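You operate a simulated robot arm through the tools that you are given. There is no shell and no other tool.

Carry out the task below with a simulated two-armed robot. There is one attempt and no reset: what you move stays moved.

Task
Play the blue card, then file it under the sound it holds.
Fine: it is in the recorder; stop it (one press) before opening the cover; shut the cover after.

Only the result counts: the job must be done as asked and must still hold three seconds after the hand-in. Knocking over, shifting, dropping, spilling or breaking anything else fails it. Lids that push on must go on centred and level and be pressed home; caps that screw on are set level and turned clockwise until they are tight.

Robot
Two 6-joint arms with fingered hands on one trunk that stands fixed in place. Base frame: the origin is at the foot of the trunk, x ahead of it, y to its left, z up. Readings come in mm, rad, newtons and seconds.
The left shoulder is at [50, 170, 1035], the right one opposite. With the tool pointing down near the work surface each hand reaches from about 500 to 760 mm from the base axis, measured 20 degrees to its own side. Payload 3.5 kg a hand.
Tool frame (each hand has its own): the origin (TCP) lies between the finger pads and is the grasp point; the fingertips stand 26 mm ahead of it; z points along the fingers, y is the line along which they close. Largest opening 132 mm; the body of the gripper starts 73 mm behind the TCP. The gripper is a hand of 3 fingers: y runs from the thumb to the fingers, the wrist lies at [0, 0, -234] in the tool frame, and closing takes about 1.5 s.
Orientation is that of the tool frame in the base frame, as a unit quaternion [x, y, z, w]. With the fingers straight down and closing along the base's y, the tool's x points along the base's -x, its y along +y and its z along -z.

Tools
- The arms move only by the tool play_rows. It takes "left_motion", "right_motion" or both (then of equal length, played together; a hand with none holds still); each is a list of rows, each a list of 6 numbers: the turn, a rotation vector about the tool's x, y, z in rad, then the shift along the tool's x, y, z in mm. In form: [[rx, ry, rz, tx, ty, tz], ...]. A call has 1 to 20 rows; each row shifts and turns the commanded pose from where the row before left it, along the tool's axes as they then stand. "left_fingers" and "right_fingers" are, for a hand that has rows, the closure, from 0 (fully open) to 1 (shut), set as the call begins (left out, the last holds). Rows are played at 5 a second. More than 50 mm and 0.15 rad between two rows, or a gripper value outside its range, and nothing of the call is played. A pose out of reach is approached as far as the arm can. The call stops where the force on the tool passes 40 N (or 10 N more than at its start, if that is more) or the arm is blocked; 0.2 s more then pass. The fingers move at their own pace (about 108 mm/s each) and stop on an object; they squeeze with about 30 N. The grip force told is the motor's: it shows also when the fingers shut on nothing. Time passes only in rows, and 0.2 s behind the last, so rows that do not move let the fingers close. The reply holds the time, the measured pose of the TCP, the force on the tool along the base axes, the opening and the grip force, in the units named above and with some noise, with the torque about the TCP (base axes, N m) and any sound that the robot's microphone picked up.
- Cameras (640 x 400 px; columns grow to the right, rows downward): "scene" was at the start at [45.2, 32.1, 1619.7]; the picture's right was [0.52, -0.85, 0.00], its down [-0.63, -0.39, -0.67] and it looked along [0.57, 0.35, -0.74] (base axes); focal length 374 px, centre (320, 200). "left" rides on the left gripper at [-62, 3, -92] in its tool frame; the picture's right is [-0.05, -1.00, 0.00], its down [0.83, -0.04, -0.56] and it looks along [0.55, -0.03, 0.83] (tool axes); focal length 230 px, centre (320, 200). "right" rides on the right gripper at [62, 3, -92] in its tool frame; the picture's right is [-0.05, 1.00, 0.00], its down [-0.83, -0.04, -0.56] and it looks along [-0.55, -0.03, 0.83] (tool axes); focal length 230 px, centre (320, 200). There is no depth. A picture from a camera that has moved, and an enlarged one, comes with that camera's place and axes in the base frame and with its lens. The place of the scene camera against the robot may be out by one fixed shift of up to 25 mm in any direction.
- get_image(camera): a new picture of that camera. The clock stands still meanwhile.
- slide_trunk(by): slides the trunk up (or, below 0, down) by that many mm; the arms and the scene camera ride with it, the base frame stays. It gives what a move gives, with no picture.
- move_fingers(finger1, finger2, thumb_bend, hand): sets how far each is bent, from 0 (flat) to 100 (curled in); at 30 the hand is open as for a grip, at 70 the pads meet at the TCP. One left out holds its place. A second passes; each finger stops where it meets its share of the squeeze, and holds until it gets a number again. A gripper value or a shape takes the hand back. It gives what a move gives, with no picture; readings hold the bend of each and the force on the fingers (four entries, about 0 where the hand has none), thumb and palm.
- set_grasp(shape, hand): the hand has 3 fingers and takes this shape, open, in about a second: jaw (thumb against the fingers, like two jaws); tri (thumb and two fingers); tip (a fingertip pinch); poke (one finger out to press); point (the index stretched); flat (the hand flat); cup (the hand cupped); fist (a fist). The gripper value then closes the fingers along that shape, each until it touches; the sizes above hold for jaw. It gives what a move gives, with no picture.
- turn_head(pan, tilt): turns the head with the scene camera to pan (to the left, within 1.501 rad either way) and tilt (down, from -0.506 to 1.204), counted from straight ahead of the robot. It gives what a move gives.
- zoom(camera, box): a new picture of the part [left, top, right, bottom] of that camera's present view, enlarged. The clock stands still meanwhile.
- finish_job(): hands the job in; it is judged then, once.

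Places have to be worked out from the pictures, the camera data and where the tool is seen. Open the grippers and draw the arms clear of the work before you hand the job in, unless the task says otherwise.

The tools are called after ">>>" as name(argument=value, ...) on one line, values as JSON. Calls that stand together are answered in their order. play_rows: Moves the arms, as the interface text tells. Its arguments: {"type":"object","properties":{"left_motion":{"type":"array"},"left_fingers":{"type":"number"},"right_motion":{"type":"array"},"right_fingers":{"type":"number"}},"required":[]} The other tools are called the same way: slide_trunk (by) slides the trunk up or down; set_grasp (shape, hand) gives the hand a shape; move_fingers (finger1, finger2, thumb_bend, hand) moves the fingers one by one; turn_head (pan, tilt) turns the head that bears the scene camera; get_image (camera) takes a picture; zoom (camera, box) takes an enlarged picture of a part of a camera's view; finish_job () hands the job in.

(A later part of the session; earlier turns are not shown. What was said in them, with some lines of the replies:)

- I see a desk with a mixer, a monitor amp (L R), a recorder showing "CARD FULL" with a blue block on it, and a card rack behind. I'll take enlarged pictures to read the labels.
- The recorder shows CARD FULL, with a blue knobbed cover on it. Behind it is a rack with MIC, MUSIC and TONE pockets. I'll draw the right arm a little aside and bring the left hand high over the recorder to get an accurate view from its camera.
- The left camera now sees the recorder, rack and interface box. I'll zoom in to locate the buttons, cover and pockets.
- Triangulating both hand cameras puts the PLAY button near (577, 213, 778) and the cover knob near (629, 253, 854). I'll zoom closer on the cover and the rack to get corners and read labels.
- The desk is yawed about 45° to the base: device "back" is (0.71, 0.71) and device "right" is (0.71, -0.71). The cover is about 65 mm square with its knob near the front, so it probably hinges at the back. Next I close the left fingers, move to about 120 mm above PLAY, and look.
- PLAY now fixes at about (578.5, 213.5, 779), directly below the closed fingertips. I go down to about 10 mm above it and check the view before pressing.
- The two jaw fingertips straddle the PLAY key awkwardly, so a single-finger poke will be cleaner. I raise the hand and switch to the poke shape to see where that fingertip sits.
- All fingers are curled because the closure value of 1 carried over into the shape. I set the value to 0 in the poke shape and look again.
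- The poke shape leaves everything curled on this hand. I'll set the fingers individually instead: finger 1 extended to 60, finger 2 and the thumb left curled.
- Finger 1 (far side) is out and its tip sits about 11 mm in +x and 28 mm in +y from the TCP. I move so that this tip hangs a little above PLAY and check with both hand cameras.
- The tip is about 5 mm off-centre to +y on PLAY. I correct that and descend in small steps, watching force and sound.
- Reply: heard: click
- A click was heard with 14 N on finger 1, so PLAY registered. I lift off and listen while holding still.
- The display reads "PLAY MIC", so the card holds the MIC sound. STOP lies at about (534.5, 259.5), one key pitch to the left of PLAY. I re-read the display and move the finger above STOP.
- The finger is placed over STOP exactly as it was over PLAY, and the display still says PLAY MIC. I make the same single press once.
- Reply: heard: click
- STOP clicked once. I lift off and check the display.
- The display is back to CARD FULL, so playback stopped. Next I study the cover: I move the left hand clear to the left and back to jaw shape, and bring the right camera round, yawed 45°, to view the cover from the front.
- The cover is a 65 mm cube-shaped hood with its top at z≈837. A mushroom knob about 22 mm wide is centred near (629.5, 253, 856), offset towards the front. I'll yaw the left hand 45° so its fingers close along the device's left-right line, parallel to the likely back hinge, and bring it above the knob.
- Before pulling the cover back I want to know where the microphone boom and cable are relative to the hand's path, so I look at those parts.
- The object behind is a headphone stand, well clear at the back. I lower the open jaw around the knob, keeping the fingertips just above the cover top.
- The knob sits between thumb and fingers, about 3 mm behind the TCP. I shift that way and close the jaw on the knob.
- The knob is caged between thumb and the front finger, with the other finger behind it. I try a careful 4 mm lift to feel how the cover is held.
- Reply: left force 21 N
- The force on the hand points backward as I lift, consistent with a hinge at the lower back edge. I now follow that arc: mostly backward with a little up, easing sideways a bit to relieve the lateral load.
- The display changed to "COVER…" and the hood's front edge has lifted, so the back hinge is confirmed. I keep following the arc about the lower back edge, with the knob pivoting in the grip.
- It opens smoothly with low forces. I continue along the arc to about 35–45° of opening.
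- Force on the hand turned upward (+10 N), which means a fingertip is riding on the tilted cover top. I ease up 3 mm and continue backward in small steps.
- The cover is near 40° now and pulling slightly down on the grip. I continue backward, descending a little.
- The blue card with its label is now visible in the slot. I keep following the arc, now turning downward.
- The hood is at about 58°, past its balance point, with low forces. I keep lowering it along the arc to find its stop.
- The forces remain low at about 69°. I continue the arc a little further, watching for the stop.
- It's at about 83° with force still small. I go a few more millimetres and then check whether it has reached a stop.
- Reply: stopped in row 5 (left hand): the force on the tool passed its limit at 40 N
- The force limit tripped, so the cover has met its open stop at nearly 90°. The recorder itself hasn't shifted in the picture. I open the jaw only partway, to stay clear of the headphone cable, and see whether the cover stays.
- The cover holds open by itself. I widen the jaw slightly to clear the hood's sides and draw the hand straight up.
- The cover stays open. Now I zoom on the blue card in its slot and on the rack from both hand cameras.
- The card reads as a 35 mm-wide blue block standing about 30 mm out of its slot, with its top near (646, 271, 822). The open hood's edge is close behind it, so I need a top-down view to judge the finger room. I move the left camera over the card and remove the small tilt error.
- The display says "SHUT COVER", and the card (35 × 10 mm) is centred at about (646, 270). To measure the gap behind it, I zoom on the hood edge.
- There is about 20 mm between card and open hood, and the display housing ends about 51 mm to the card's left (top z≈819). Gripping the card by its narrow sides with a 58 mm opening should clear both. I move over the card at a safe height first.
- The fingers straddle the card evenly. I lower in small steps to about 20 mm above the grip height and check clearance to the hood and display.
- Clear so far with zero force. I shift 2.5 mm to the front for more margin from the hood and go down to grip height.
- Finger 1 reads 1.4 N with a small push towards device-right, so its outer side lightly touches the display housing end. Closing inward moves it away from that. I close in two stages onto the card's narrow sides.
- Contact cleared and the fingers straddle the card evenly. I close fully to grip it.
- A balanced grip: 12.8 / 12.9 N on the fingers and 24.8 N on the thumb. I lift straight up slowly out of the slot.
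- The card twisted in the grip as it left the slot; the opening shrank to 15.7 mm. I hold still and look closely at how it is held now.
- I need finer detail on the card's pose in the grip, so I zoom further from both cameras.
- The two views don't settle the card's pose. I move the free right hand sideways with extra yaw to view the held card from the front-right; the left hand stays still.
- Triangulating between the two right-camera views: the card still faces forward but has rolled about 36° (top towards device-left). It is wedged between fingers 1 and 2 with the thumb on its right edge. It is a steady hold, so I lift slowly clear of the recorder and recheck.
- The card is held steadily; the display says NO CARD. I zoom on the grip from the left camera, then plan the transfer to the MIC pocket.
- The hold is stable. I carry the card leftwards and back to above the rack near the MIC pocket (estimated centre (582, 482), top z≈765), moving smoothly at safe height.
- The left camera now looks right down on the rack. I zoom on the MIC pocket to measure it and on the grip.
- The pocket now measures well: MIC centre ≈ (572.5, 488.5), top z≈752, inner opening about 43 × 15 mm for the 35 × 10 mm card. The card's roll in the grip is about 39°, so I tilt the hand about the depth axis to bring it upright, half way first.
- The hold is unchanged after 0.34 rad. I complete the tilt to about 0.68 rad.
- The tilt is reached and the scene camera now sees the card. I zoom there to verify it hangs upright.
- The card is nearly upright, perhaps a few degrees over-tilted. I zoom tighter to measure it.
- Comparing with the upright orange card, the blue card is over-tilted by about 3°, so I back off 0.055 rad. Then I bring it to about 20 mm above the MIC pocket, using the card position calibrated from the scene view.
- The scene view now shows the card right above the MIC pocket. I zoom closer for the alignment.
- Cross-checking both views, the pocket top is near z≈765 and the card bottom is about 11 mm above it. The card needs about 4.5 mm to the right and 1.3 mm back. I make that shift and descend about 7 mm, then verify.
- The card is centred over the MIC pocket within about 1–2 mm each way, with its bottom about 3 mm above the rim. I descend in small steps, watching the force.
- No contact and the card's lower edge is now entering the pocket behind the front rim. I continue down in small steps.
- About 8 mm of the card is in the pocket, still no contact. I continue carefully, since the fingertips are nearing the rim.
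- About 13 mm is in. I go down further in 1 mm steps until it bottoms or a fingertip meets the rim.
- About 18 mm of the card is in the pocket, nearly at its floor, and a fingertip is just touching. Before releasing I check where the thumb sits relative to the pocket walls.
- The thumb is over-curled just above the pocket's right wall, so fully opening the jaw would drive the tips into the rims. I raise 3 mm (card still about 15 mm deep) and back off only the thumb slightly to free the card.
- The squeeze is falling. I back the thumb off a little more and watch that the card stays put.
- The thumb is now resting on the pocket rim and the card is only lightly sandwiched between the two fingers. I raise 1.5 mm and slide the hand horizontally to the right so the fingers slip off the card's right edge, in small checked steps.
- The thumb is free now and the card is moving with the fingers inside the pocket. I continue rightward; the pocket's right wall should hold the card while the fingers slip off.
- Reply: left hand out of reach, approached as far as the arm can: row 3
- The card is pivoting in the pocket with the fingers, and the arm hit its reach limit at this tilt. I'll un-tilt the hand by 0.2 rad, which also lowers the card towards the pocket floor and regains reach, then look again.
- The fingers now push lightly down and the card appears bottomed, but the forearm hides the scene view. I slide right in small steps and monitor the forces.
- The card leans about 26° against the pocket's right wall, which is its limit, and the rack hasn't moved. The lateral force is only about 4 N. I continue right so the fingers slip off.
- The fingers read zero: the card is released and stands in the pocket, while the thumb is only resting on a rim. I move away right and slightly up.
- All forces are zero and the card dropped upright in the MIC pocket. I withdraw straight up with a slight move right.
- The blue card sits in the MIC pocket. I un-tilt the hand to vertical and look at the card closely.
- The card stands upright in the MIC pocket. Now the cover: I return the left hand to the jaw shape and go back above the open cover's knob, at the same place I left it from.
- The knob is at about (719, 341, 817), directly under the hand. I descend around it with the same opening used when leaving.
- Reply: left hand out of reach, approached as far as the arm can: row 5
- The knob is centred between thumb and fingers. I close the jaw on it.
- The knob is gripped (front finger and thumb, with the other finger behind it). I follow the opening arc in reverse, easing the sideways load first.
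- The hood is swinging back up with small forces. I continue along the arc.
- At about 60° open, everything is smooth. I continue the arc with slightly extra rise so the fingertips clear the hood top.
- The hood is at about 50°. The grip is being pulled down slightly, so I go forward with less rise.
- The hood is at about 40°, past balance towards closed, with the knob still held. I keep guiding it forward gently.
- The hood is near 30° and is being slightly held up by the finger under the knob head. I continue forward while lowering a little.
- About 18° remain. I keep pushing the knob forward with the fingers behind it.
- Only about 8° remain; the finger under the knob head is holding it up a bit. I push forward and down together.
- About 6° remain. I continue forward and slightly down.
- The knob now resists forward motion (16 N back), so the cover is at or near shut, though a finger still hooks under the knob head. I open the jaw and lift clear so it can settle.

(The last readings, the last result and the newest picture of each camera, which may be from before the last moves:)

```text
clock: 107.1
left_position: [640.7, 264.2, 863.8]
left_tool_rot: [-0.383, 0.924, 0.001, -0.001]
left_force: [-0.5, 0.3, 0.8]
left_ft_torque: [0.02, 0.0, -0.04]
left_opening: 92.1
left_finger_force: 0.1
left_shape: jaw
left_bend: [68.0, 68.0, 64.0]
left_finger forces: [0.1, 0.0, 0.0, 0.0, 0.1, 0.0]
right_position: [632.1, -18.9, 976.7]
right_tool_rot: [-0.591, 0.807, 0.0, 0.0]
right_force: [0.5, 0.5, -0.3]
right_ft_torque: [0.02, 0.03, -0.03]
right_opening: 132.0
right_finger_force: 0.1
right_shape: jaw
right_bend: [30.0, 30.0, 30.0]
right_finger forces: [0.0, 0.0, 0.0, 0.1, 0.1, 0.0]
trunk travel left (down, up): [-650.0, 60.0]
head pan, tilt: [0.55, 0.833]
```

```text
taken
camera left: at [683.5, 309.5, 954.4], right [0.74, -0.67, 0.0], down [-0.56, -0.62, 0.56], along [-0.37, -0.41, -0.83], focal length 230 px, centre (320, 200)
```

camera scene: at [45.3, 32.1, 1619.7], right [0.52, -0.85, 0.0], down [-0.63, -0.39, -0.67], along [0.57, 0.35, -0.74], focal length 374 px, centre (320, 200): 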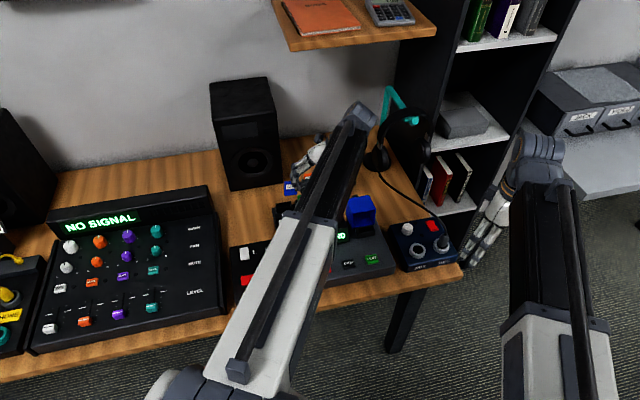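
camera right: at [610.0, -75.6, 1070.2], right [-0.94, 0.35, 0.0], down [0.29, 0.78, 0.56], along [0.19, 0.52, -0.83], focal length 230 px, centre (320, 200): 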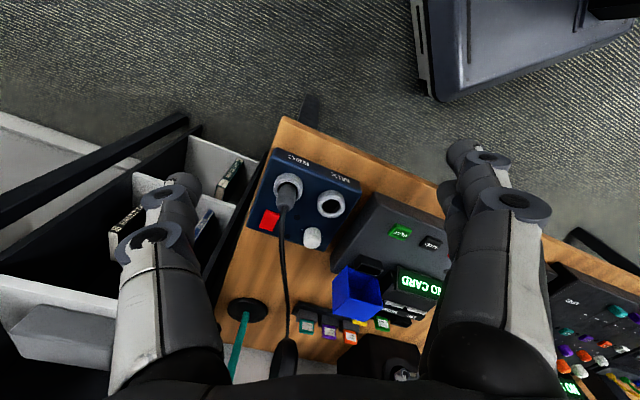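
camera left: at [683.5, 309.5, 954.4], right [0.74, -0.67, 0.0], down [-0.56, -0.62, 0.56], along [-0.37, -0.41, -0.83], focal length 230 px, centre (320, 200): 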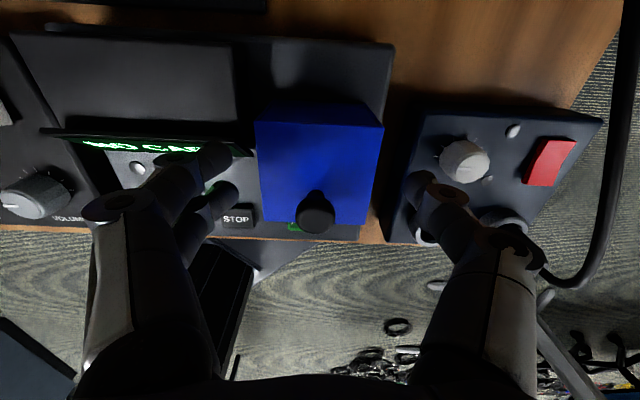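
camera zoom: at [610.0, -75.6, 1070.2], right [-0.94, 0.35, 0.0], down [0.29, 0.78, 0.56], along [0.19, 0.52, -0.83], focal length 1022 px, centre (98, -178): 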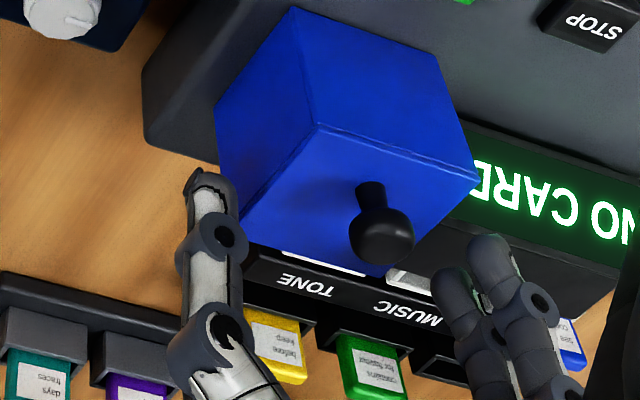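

The cover looks shut (knob back at its original place within a millimetre or so). To make sure it is fully home, I raise the hand, close the fingers and press lightly down on the knob.

>>> play_rows(left_motion=[[0, 0, 0, 0, 0, -15], [0, 0, 0, 0, 0, -25], [0, 0, 0, 0, 0, -25], [0, 0, 0, 6, 0, 0], [0, 0, 0, 6, 0, 0], [0, 0, 0, 0, 0, 0]])

>>> play_rows(left_motion=[[0, 0, 0, 0, 0, 0], [0, 0, 0, 0, 0, 0], [0, 0, 0, 0, 0, 0], [0, 0, 0, 0, 0, 0], [0, 0, 0, 0, 0, 0], [0, 0, 0, 0, 0, 0]], left_fingers=1)

>>> get_image(camera="left")

>>> zoom(camera="right", box=[320, 240, 420, 330])

```text
clock: 108.5
left_position: [632.8, 255.0, 929.1]
left_tool_rot: [-0.383, 0.924, 0.001, -0.001]
left_force: [-0.8, 0.0, -0.7]
left_ft_torque: [-0.04, 0.01, -0.04]
left_opening: 92.3
left_finger_force: 0.2
left_shape: jaw
left_bend: [68.0, 68.0, 64.0]
left_finger forces: [0.0, 0.0, 0.0, 0.0, 0.1, 0.1]
right_position: [631.6, -18.9, 977.3]
right_tool_rot: [-0.591, 0.806, 0.0, 0.0]
right_force: [-0.5, 0.2, 0.3]
right_ft_torque: [0.03, 0.01, -0.05]
right_opening: 132.1
right_finger_force: 0.1
right_shape: jaw
right_bend: [30.0, 30.0, 30.0]
right_finger forces: [0.0, 0.0, 0.0, 0.0, 0.0, 0.0]
trunk travel left (down, up): [-650.0, 60.0]
head pan, tilt: [0.55, 0.833]
```

```text
clock: 109.9
left_position: [633.3, 254.3, 929.4]
left_tool_rot: [-0.383, 0.924, 0.001, -0.002]
left_force: [1.0, 0.7, 0.4]
left_ft_torque: [-0.01, -0.04, 0.01]
left_opening: 0.0
left_finger_force: 30.9
left_shape: jaw
left_bend: [67.0, 67.0, 73.0]
left_finger forces: [0.0, 0.0, 0.1, 0.1, 0.0, 0.0]
right_position: [630.0, -18.6, 978.4]
right_tool_rot: [-0.592, 0.806, 0.0, 0.0]
right_force: [-0.1, -0.2, 0.4]
right_ft_torque: [-0.03, 0.01, 0.01]
right_opening: 131.9
right_finger_force: 0.1
right_shape: jaw
right_bend: [30.0, 30.0, 30.0]
right_finger forces: [0.0, 0.0, 0.0, 0.1, 0.0, 0.1]
trunk travel left (down, up): [-650.0, 60.0]
head pan, tilt: [0.55, 0.833]
```

```text
taken
camera left: at [675.9, 301.0, 1018.8], right [0.74, -0.67, 0.0], down [-0.56, -0.62, 0.56], along [-0.37, -0.41, -0.83], focal length 230 px, centre (320, 200)
```

left: 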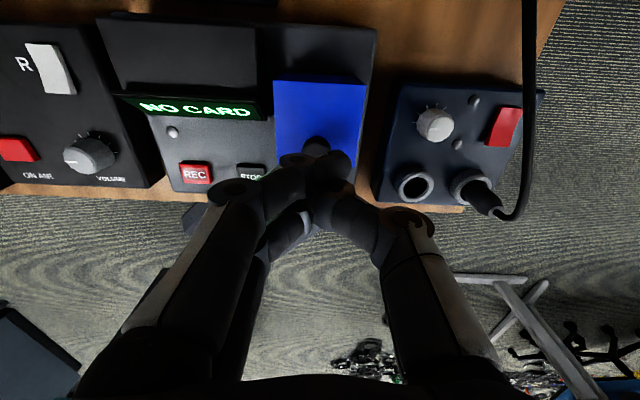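

```text
4.44 times, centred on (370, 285) of right
camera zoom: at [610.0, -75.6, 1070.2], right [-0.94, 0.35, 0.0], down [0.29, 0.78, 0.56], along [0.19, 0.52, -0.83], focal length 1022 px, centre (98, -178)
```

zoom: 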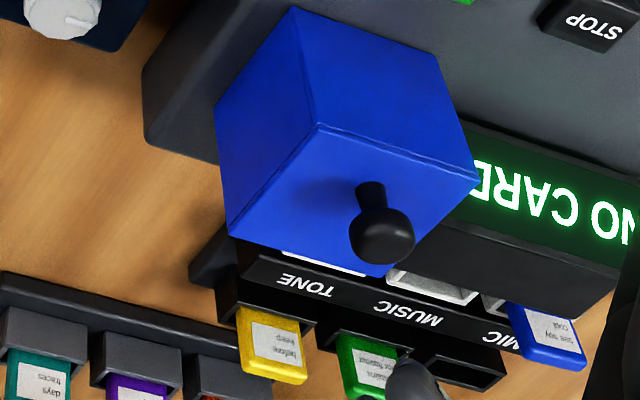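

The fingers are closed above the knob. I lower to contact and press gently.

>>> play_rows(left_motion=[[0, 0, 0, 0, 0, 12], [0, 0, 0, 0, 0, 12], [0, 0, 0, 0, 0, 3], [0, 0, 0, 0, 0, 2], [0, 0, 0, 0, 0, 2], [0, 0, 0, 0, 0, 2], [0, 0, 0, 0, 0, 0]])

>>> zoom(camera="right", box=[320, 240, 420, 330])

```text
clock: 111.5
left_position: [632.9, 255.6, 895.2]
left_tool_rot: [-0.383, 0.924, 0.0, -0.001]
left_force: [-0.5, 0.8, 0.0]
left_ft_torque: [-0.01, 0.0, 0.0]
left_opening: 0.0
left_finger_force: 30.1
left_shape: jaw
left_bend: [67.0, 67.0, 73.0]
left_finger forces: [0.1, 0.0, 0.0, 0.0, 0.0, 0.0]
right_position: [631.1, -18.1, 976.2]
right_tool_rot: [-0.591, 0.807, -0.001, 0.001]
right_force: [0.1, -0.4, 0.5]
right_ft_torque: [-0.02, -0.02, 0.03]
right_opening: 131.9
right_finger_force: 0.1
right_shape: jaw
right_bend: [30.0, 30.0, 30.0]
right_finger forces: [0.1, 0.0, 0.0, 0.1, 0.0, 0.1]
trunk travel left (down, up): [-650.0, 60.0]
head pan, tilt: [0.55, 0.833]
```

```text
4.44 times, centred on (370, 285) of right
camera zoom: at [610.0, -75.6, 1070.2], right [-0.94, 0.35, 0.0], down [0.29, 0.78, 0.56], along [0.19, 0.52, -0.83], focal length 1022 px, centre (98, -178)
```

zoom: 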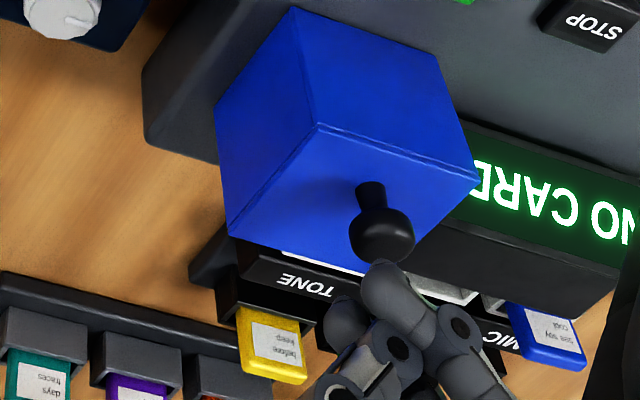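

No contact yet. I go on down in small steps until the knob is pressed.

>>> play_rows(left_motion=[[0, 0, 0, 0, 0, 1.5], [0, 0, 0, 0, 0, 1.5], [0, 0, 0, 0, 0, 1.5], [0, 0, 0, 0, 0, 1.5], [0, 0, 0, 0, 0, 0]])

>>> zoom(camera="right", box=[320, 240, 420, 330])

```text
clock: 112.7
left_position: [633.1, 254.2, 889.7]
left_tool_rot: [-0.383, 0.924, 0.0, 0.0]
left_force: [0.9, -0.8, 0.1]
left_ft_torque: [0.03, -0.02, 0.01]
left_opening: 0.2
left_finger_force: 30.2
left_shape: jaw
left_bend: [67.0, 67.0, 73.0]
left_finger forces: [0.0, 0.1, 0.0, 0.0, 0.0, 0.1]
right_position: [630.6, -17.7, 977.7]
right_tool_rot: [-0.591, 0.806, -0.001, 0.0]
right_force: [-0.2, -0.3, -0.8]
right_ft_torque: [-0.04, -0.02, 0.0]
right_opening: 132.0
right_finger_force: 0.1
right_shape: jaw
right_bend: [30.0, 30.0, 30.0]
right_finger forces: [0.0, 0.0, 0.0, 0.0, 0.0, 0.0]
trunk travel left (down, up): [-650.0, 60.0]
head pan, tilt: [0.55, 0.833]
```

```text
4.44 times, centred on (370, 285) of right
camera zoom: at [610.0, -75.6, 1070.2], right [-0.94, 0.35, 0.0], down [0.29, 0.78, 0.56], along [0.19, 0.52, -0.83], focal length 1022 px, centre (98, -178)
```

zoom: 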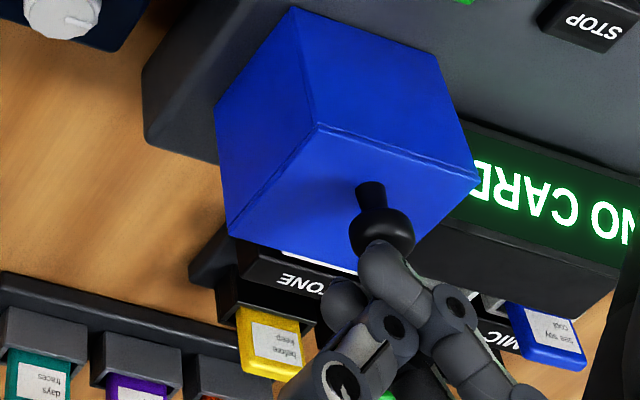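

Still no contact. I continue slowly; either the knob or the hood top will meet the fingertips.

>>> play_rows(left_motion=[[0, 0, 0, 0, 0, 1.5], [0, 0, 0, 0, 0, 1.5], [0, 0, 0, 0, 0, 1.5], [0, 0, 0, 0, 0, 0]])

>>> zoom(camera="right", box=[320, 240, 420, 330])

```text
clock: 113.7
left_position: [632.6, 254.7, 884.9]
left_tool_rot: [-0.383, 0.924, 0.001, -0.001]
left_force: [-1.2, -0.5, -0.1]
left_ft_torque: [0.0, 0.01, -0.05]
left_opening: 0.0
left_finger_force: 30.2
left_shape: jaw
left_bend: [67.0, 67.0, 73.0]
left_finger forces: [0.0, 0.0, 0.0, 0.1, 0.1, 0.1]
right_position: [630.6, -18.9, 977.5]
right_tool_rot: [-0.592, 0.806, 0.001, 0.001]
right_force: [-0.4, -0.1, 0.2]
right_ft_torque: [-0.02, 0.02, -0.01]
right_opening: 131.9
right_finger_force: 0.0
right_shape: jaw
right_bend: [30.0, 30.0, 30.0]
right_finger forces: [0.0, 0.0, 0.1, 0.1, 0.0, 0.0]
trunk travel left (down, up): [-650.0, 60.0]
head pan, tilt: [0.55, 0.833]
```

```text
4.44 times, centred on (370, 285) of right
camera zoom: at [610.0, -75.6, 1070.2], right [-0.94, 0.35, 0.0], down [0.29, 0.78, 0.56], along [0.19, 0.52, -0.83], focal length 1022 px, centre (98, -178)
```

zoom: 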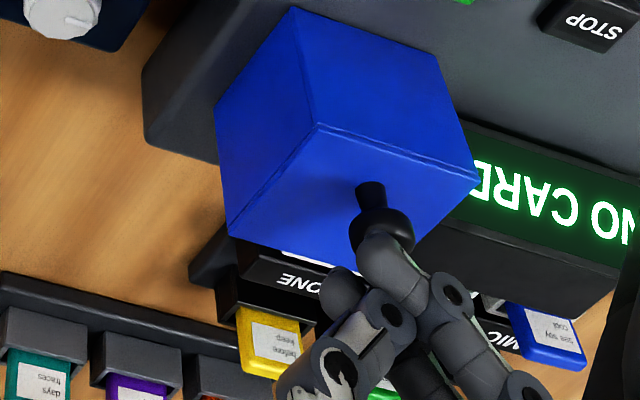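

Still free. I continue a few more small steps.

>>> play_rows(left_motion=[[0, 0, 0, 0, 0, 1.5], [0, 0, 0, 0, 0, 1.5], [0, 0, 0, 0, 0, 1.5], [0, 0, 0, 0, 0, 1.5], [0, 0, 0, 0, 0, 0]])

>>> zoom(camera="right", box=[320, 240, 420, 330])

>>> zoom(camera="left", box=[230, 110, 410, 270])

```text
clock: 114.9
left_position: [631.0, 254.5, 880.6]
left_tool_rot: [-0.383, 0.924, 0.0, 0.0]
left_force: [3.4, -3.0, 18.9]
left_ft_torque: [0.04, 0.09, 0.0]
left_opening: 0.0
left_finger_force: 30.6
left_shape: jaw
left_bend: [67.0, 68.0, 75.0]
left_finger forces: [0.0, 0.0, 0.1, 0.0, 40.1, 0.1]
right_position: [629.8, -19.9, 976.9]
right_tool_rot: [-0.591, 0.806, 0.0, 0.0]
right_force: [-1.2, -0.2, -0.3]
right_ft_torque: [0.01, -0.03, 0.02]
right_opening: 131.9
right_finger_force: 0.0
right_shape: jaw
right_bend: [30.0, 30.0, 30.0]
right_finger forces: [0.0, 0.0, 0.1, 0.0, 0.0, 0.0]
trunk travel left (down, up): [-650.0, 60.0]
head pan, tilt: [0.55, 0.833]
```

```text
4.44 times, centred on (370, 285) of right
camera zoom: at [609.2, -76.3, 1070.8], right [-0.94, 0.35, 0.0], down [0.29, 0.78, 0.56], along [0.2, 0.52, -0.83], focal length 1022 px, centre (98, -178)
```

zoom: 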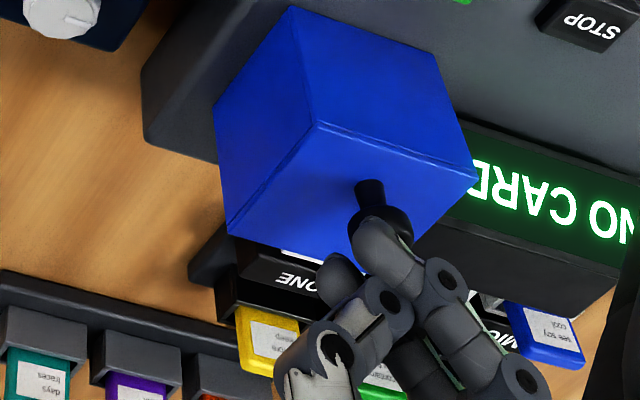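

```text
2.50 times, centred on (320, 190) of left
camera zoom: at [674.6, 300.2, 971.3], right [0.74, -0.67, 0.0], down [-0.56, -0.62, 0.55], along [-0.37, -0.41, -0.83], focal length 575 px, centre (320, 225)
```

zoom: 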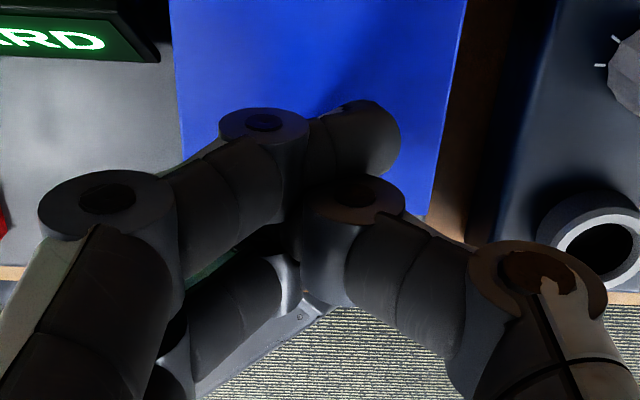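

The knob took 19 N with the cover staying put, so it is shut. I lift off and compare the cover's position once more.

>>> play_rows(left_motion=[[0, 0, 0, 0, 0, -5], [0, 0, 0, 0, 0, -15], [0, 0, 0, 0, 0, -25], [0, 0, 0, 0, 0, -25], [0, 0, 0, 0, 0, 0]])

>>> zoom(camera="right", box=[320, 240, 420, 330])

>>> get_image(camera="left")

```text
clock: 116.1
left_position: [632.8, 253.9, 949.7]
left_tool_rot: [-0.383, 0.924, 0.0, 0.0]
left_force: [0.0, 0.3, 0.3]
left_ft_torque: [0.04, 0.0, 0.0]
left_opening: 0.0
left_finger_force: 30.0
left_shape: jaw
left_bend: [67.0, 68.0, 74.0]
left_finger forces: [0.1, 0.0, 0.0, 0.1, 0.0, 0.0]
right_position: [629.4, -18.1, 978.2]
right_tool_rot: [-0.592, 0.806, 0.0, 0.0]
right_force: [0.8, -0.4, -0.6]
right_ft_torque: [0.01, 0.03, 0.02]
right_opening: 131.9
right_finger_force: 0.1
right_shape: jaw
right_bend: [30.0, 30.0, 30.0]
right_finger forces: [0.0, 0.0, 0.0, 0.0, 0.1, 0.0]
trunk travel left (down, up): [-650.0, 60.0]
head pan, tilt: [0.55, 0.833]
```

```text
4.44 times, centred on (370, 285) of right
camera zoom: at [610.0, -75.6, 1070.1], right [-0.94, 0.35, 0.0], down [0.29, 0.78, 0.56], along [0.19, 0.52, -0.83], focal length 1022 px, centre (98, -178)
```

zoom: 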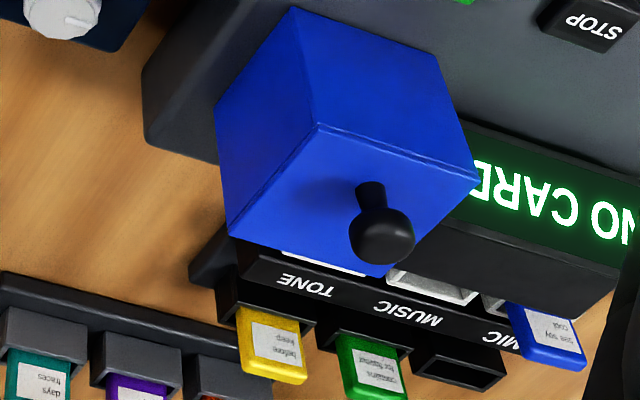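

```text
taken
camera left: at [675.4, 300.0, 1040.6], right [0.74, -0.67, 0.0], down [-0.56, -0.62, 0.56], along [-0.37, -0.41, -0.83], focal length 230 px, centre (320, 200)
```

left: 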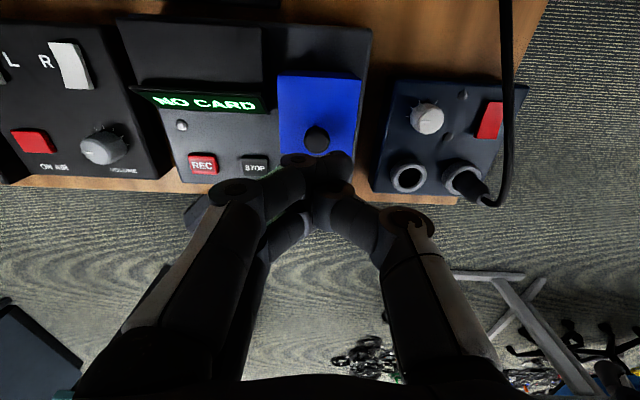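

The cover's position is identical before and after pressing, so it is shut. I open the left hand, draw both arms clear of the work and inspect the whole desk.

>>> play_rows(left_motion=[[0, 0, 0, 0, 0, -30], [0, 0, 0, 10, 25, -25], [0, 0, 0, 15, 35, -10], [0, 0, 0, 15, 35, 0], [0, 0, 0, 15, 35, 0], [0, 0, 0, 15, 35, 0], [0, 0, 0, 15, 35, 0], [0, 0, 0, 15, 30, 0], [0, 0, 0, 0, 0, 0]], left_fingers=0, right_motion=[[0, 0, 0, 0, 0, -20], [0, 0, 0.1, 10, -25, -20], [0, 0, 0.1, 10, -30, -15], [0, 0, 0.1, 10, -30, 0], [0, 0, 0.1, 10, -30, 0], [0, 0, 0.1, 0, 0, 0], [0, 0, 0, 0, 0, 0], [0, 0, 0, 0, 0, 0], [0, 0, 0, 0, 0, 0]], right_fingers=0)

>>> get_image(camera="scene")

>>> zoom(camera="scene", box=[240, 150, 480, 300])

```text
clock: 118.1
left_position: [418.7, 358.8, 1021.2]
left_tool_rot: [-0.383, 0.924, 0.0, -0.002]
left_force: [-0.3, 0.6, -0.2]
left_ft_torque: [-0.02, 0.01, 0.01]
left_opening: 132.0
left_finger_force: 0.1
left_shape: jaw
left_bend: [30.0, 30.0, 30.0]
left_finger forces: [0.1, 0.0, 0.0, 0.0, 0.0, 0.1]
left hand out of reach, approached as far as the arm can: row 8
right_position: [714.4, -103.8, 1032.4]
right_tool_rot: [-0.373, 0.928, 0.0, 0.0]
right_force: [-0.4, -0.2, -0.5]
right_ft_torque: [0.03, -0.02, -0.01]
right_opening: 132.0
right_finger_force: 0.1
right_shape: jaw
right_bend: [30.0, 30.0, 30.0]
right_finger forces: [0.0, 0.1, 0.1, 0.0, 0.0, 0.1]
trunk travel left (down, up): [-650.0, 60.0]
head pan, tilt: [0.55, 0.833]
```

```text
taken
camera scene: at [45.3, 32.1, 1619.7], right [0.52, -0.85, 0.0], down [-0.63, -0.39, -0.67], along [0.57, 0.35, -0.74], focal length 374 px, centre (320, 200)
```

scene: 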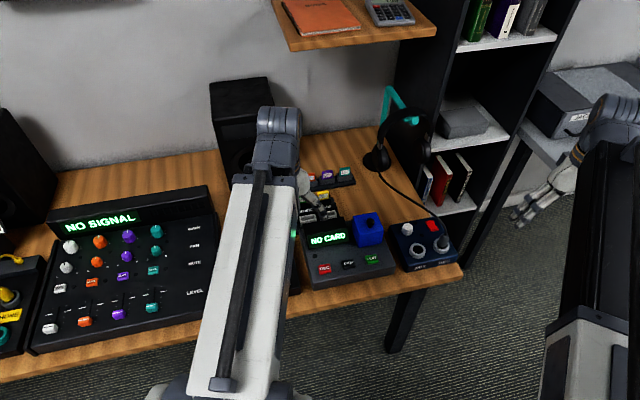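

```text
2.67 times, centred on (360, 225) of scene
camera zoom: at [45.3, 32.1, 1619.7], right [0.52, -0.85, 0.0], down [-0.63, -0.39, -0.67], along [0.57, 0.35, -0.74], focal length 998 px, centre (213, 133)
```

zoom: 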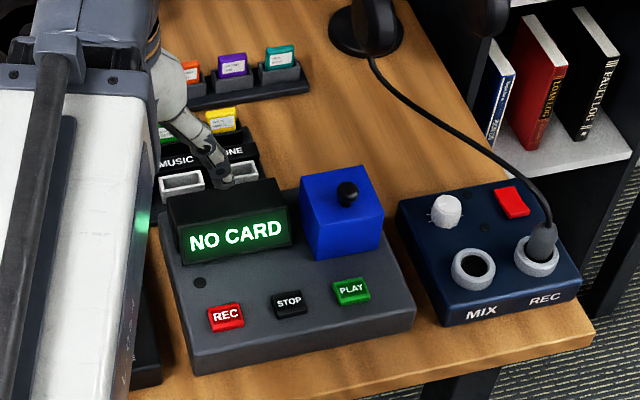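

The cover is shut and the display reads NO CARD. I move the left arm further out to its starting area so I can see the MIC pocket.

>>> play_rows(left_motion=[[0, 0, 0, -5, 10, -25], [0, 0, 0, -15, 20, -25], [0, 0, 0, -20, 25, -20], [0, 0, 0, -20, 25, -15], [0, 0, 0, -20, 25, -10], [0, 0, 0, -15, 20, -5], [0, 0, 0, -10, 15, 0], [0, 0, 0.1, 0, 0, 0], [0, 0, 0.1, 0, 0, 0], [0, 0, 0.1, 0, 0, 0], [0, 0, 0.1, 0, 0, 0], [0, 0, 0.1, 0, 0, 0], [0, 0, 0.1, 0, 0, 0], [0, 0, 0.1, 0, 0, 0], [0, 0, 0.085, 0, 0, 0]])

>>> get_image(camera="scene")

>>> zoom(camera="scene", box=[240, 160, 400, 290])

```text
clock: 121.3
left_position: [396.9, 530.4, 1119.6]
left_tool_rot: [0.001, 1.0, 0.0, -0.001]
left_force: [-0.1, 0.6, -0.3]
left_ft_torque: [-0.01, 0.01, -0.02]
left_opening: 131.9
left_finger_force: 0.1
left_shape: jaw
left_bend: [30.0, 30.0, 30.0]
left_finger forces: [0.0, 0.0, 0.1, 0.1, 0.0, 0.0]
right_position: [715.5, -104.7, 1033.1]
right_tool_rot: [-0.373, 0.928, -0.001, -0.001]
right_force: [0.9, 0.0, -0.4]
right_ft_torque: [0.0, -0.03, -0.01]
right_opening: 131.8
right_finger_force: 0.0
right_shape: jaw
right_bend: [30.0, 30.0, 30.0]
right_finger forces: [0.0, 0.0, 0.1, 0.0, 0.0, 0.0]
trunk travel left (down, up): [-650.0, 60.0]
head pan, tilt: [0.55, 0.833]
```

```text
taken
camera scene: at [45.2, 32.1, 1619.7], right [0.52, -0.85, 0.0], down [-0.63, -0.39, -0.67], along [0.57, 0.35, -0.74], focal length 374 px, centre (320, 200)
```

scene: 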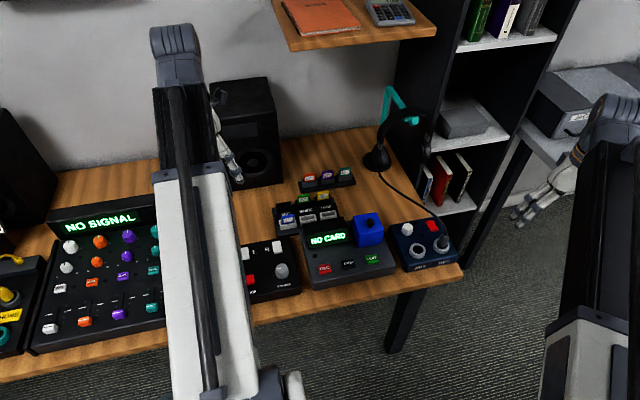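

```text
3.08 times, centred on (320, 225) of scene
camera zoom: at [45.2, 32.1, 1619.7], right [0.52, -0.85, 0.0], down [-0.63, -0.39, -0.67], along [0.57, 0.35, -0.74], focal length 1151 px, centre (320, 123)
```

zoom: 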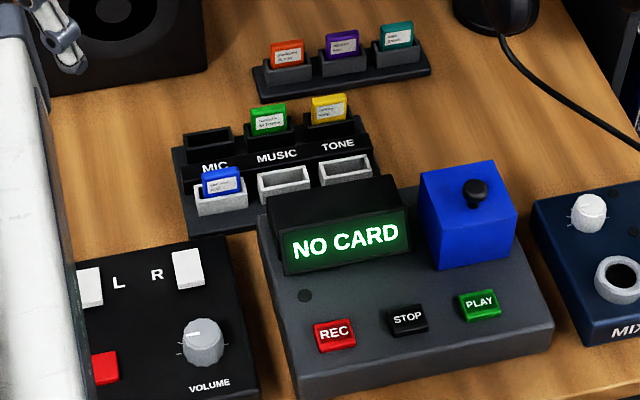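

The blue card stands in the MIC pocket and the cover is shut. I take the same zoom as at the start to compare the cover's exact position, plus a close-up of the card.

>>> zoom(camera="scene", box=[230, 150, 470, 300])

>>> zoom(camera="scene", box=[274, 195, 324, 235])

>>> zoom(camera="scene", box=[335, 195, 405, 255])

```text
2.67 times, centred on (350, 225) of scene
camera zoom: at [45.2, 32.1, 1619.7], right [0.52, -0.85, 0.0], down [-0.63, -0.39, -0.67], along [0.57, 0.35, -0.74], focal length 998 px, centre (240, 133)
```

zoom: 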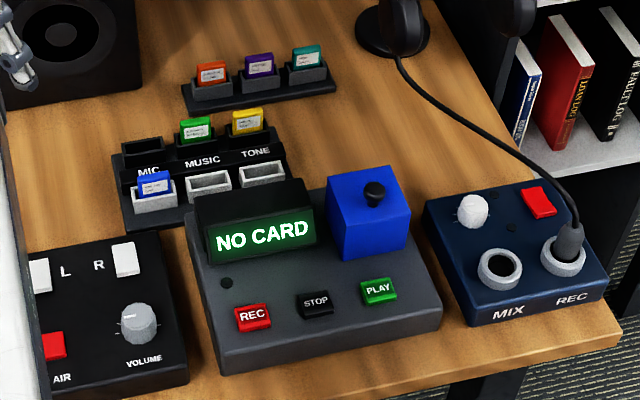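

```text
10.00 times, centred on (299, 215) of scene
camera zoom: at [45.2, 32.1, 1619.7], right [0.52, -0.85, 0.0], down [-0.63, -0.39, -0.67], along [0.57, 0.35, -0.74], focal length 3741 px, centre (530, 50)
```

zoom: 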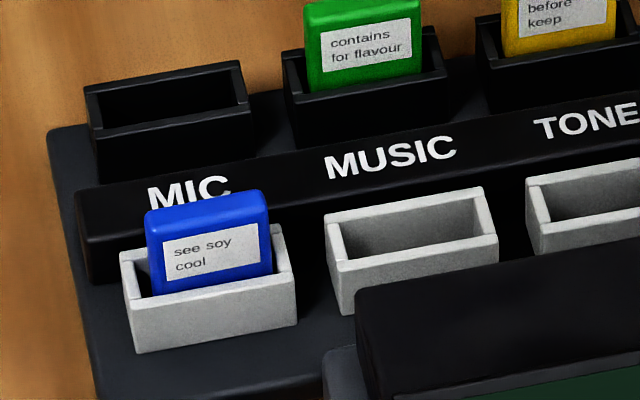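

```text
6.67 times, centred on (370, 225) of scene
camera zoom: at [45.2, 32.1, 1619.7], right [0.52, -0.85, 0.0], down [-0.63, -0.39, -0.67], along [0.57, 0.35, -0.74], focal length 2494 px, centre (-13, 33)
```

zoom: 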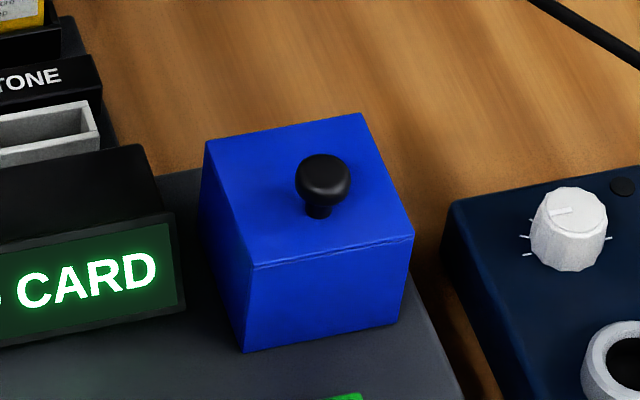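

The cover sits exactly where it did at the start, fully shut. The card is upright and level in the MIC pocket, nothing else has moved, and both hands are open and clear. I hand the job in.

>>> finish_job()

```text
The job is handed in.
```

The blue card is filed in the MIC pocket, the cover is shut, and the job is handed in. I don't have the verdict yet.

- **Sound:** I pressed PLAY once and the display read "PLAY MIC". The microphone picked up only the button click, so I identified the sound from the display alone.
- **Stop:** I pressed STOP once, and the display went back to "CARD FULL" before I opened the cover.
- **Filing:** The card twisted in the fingers as it left the slot. I carried it across tilted and eased it into the pocket. It now stands upright and level there, and the recorder shows "NO CARD".
- **Cover:** I swung it shut and pressed down on the knob with about 19 N. It sits exactly where it did at the start.

In the before-and-after pictures nothing else on the desk has moved. Both hands are open and clear of the work.
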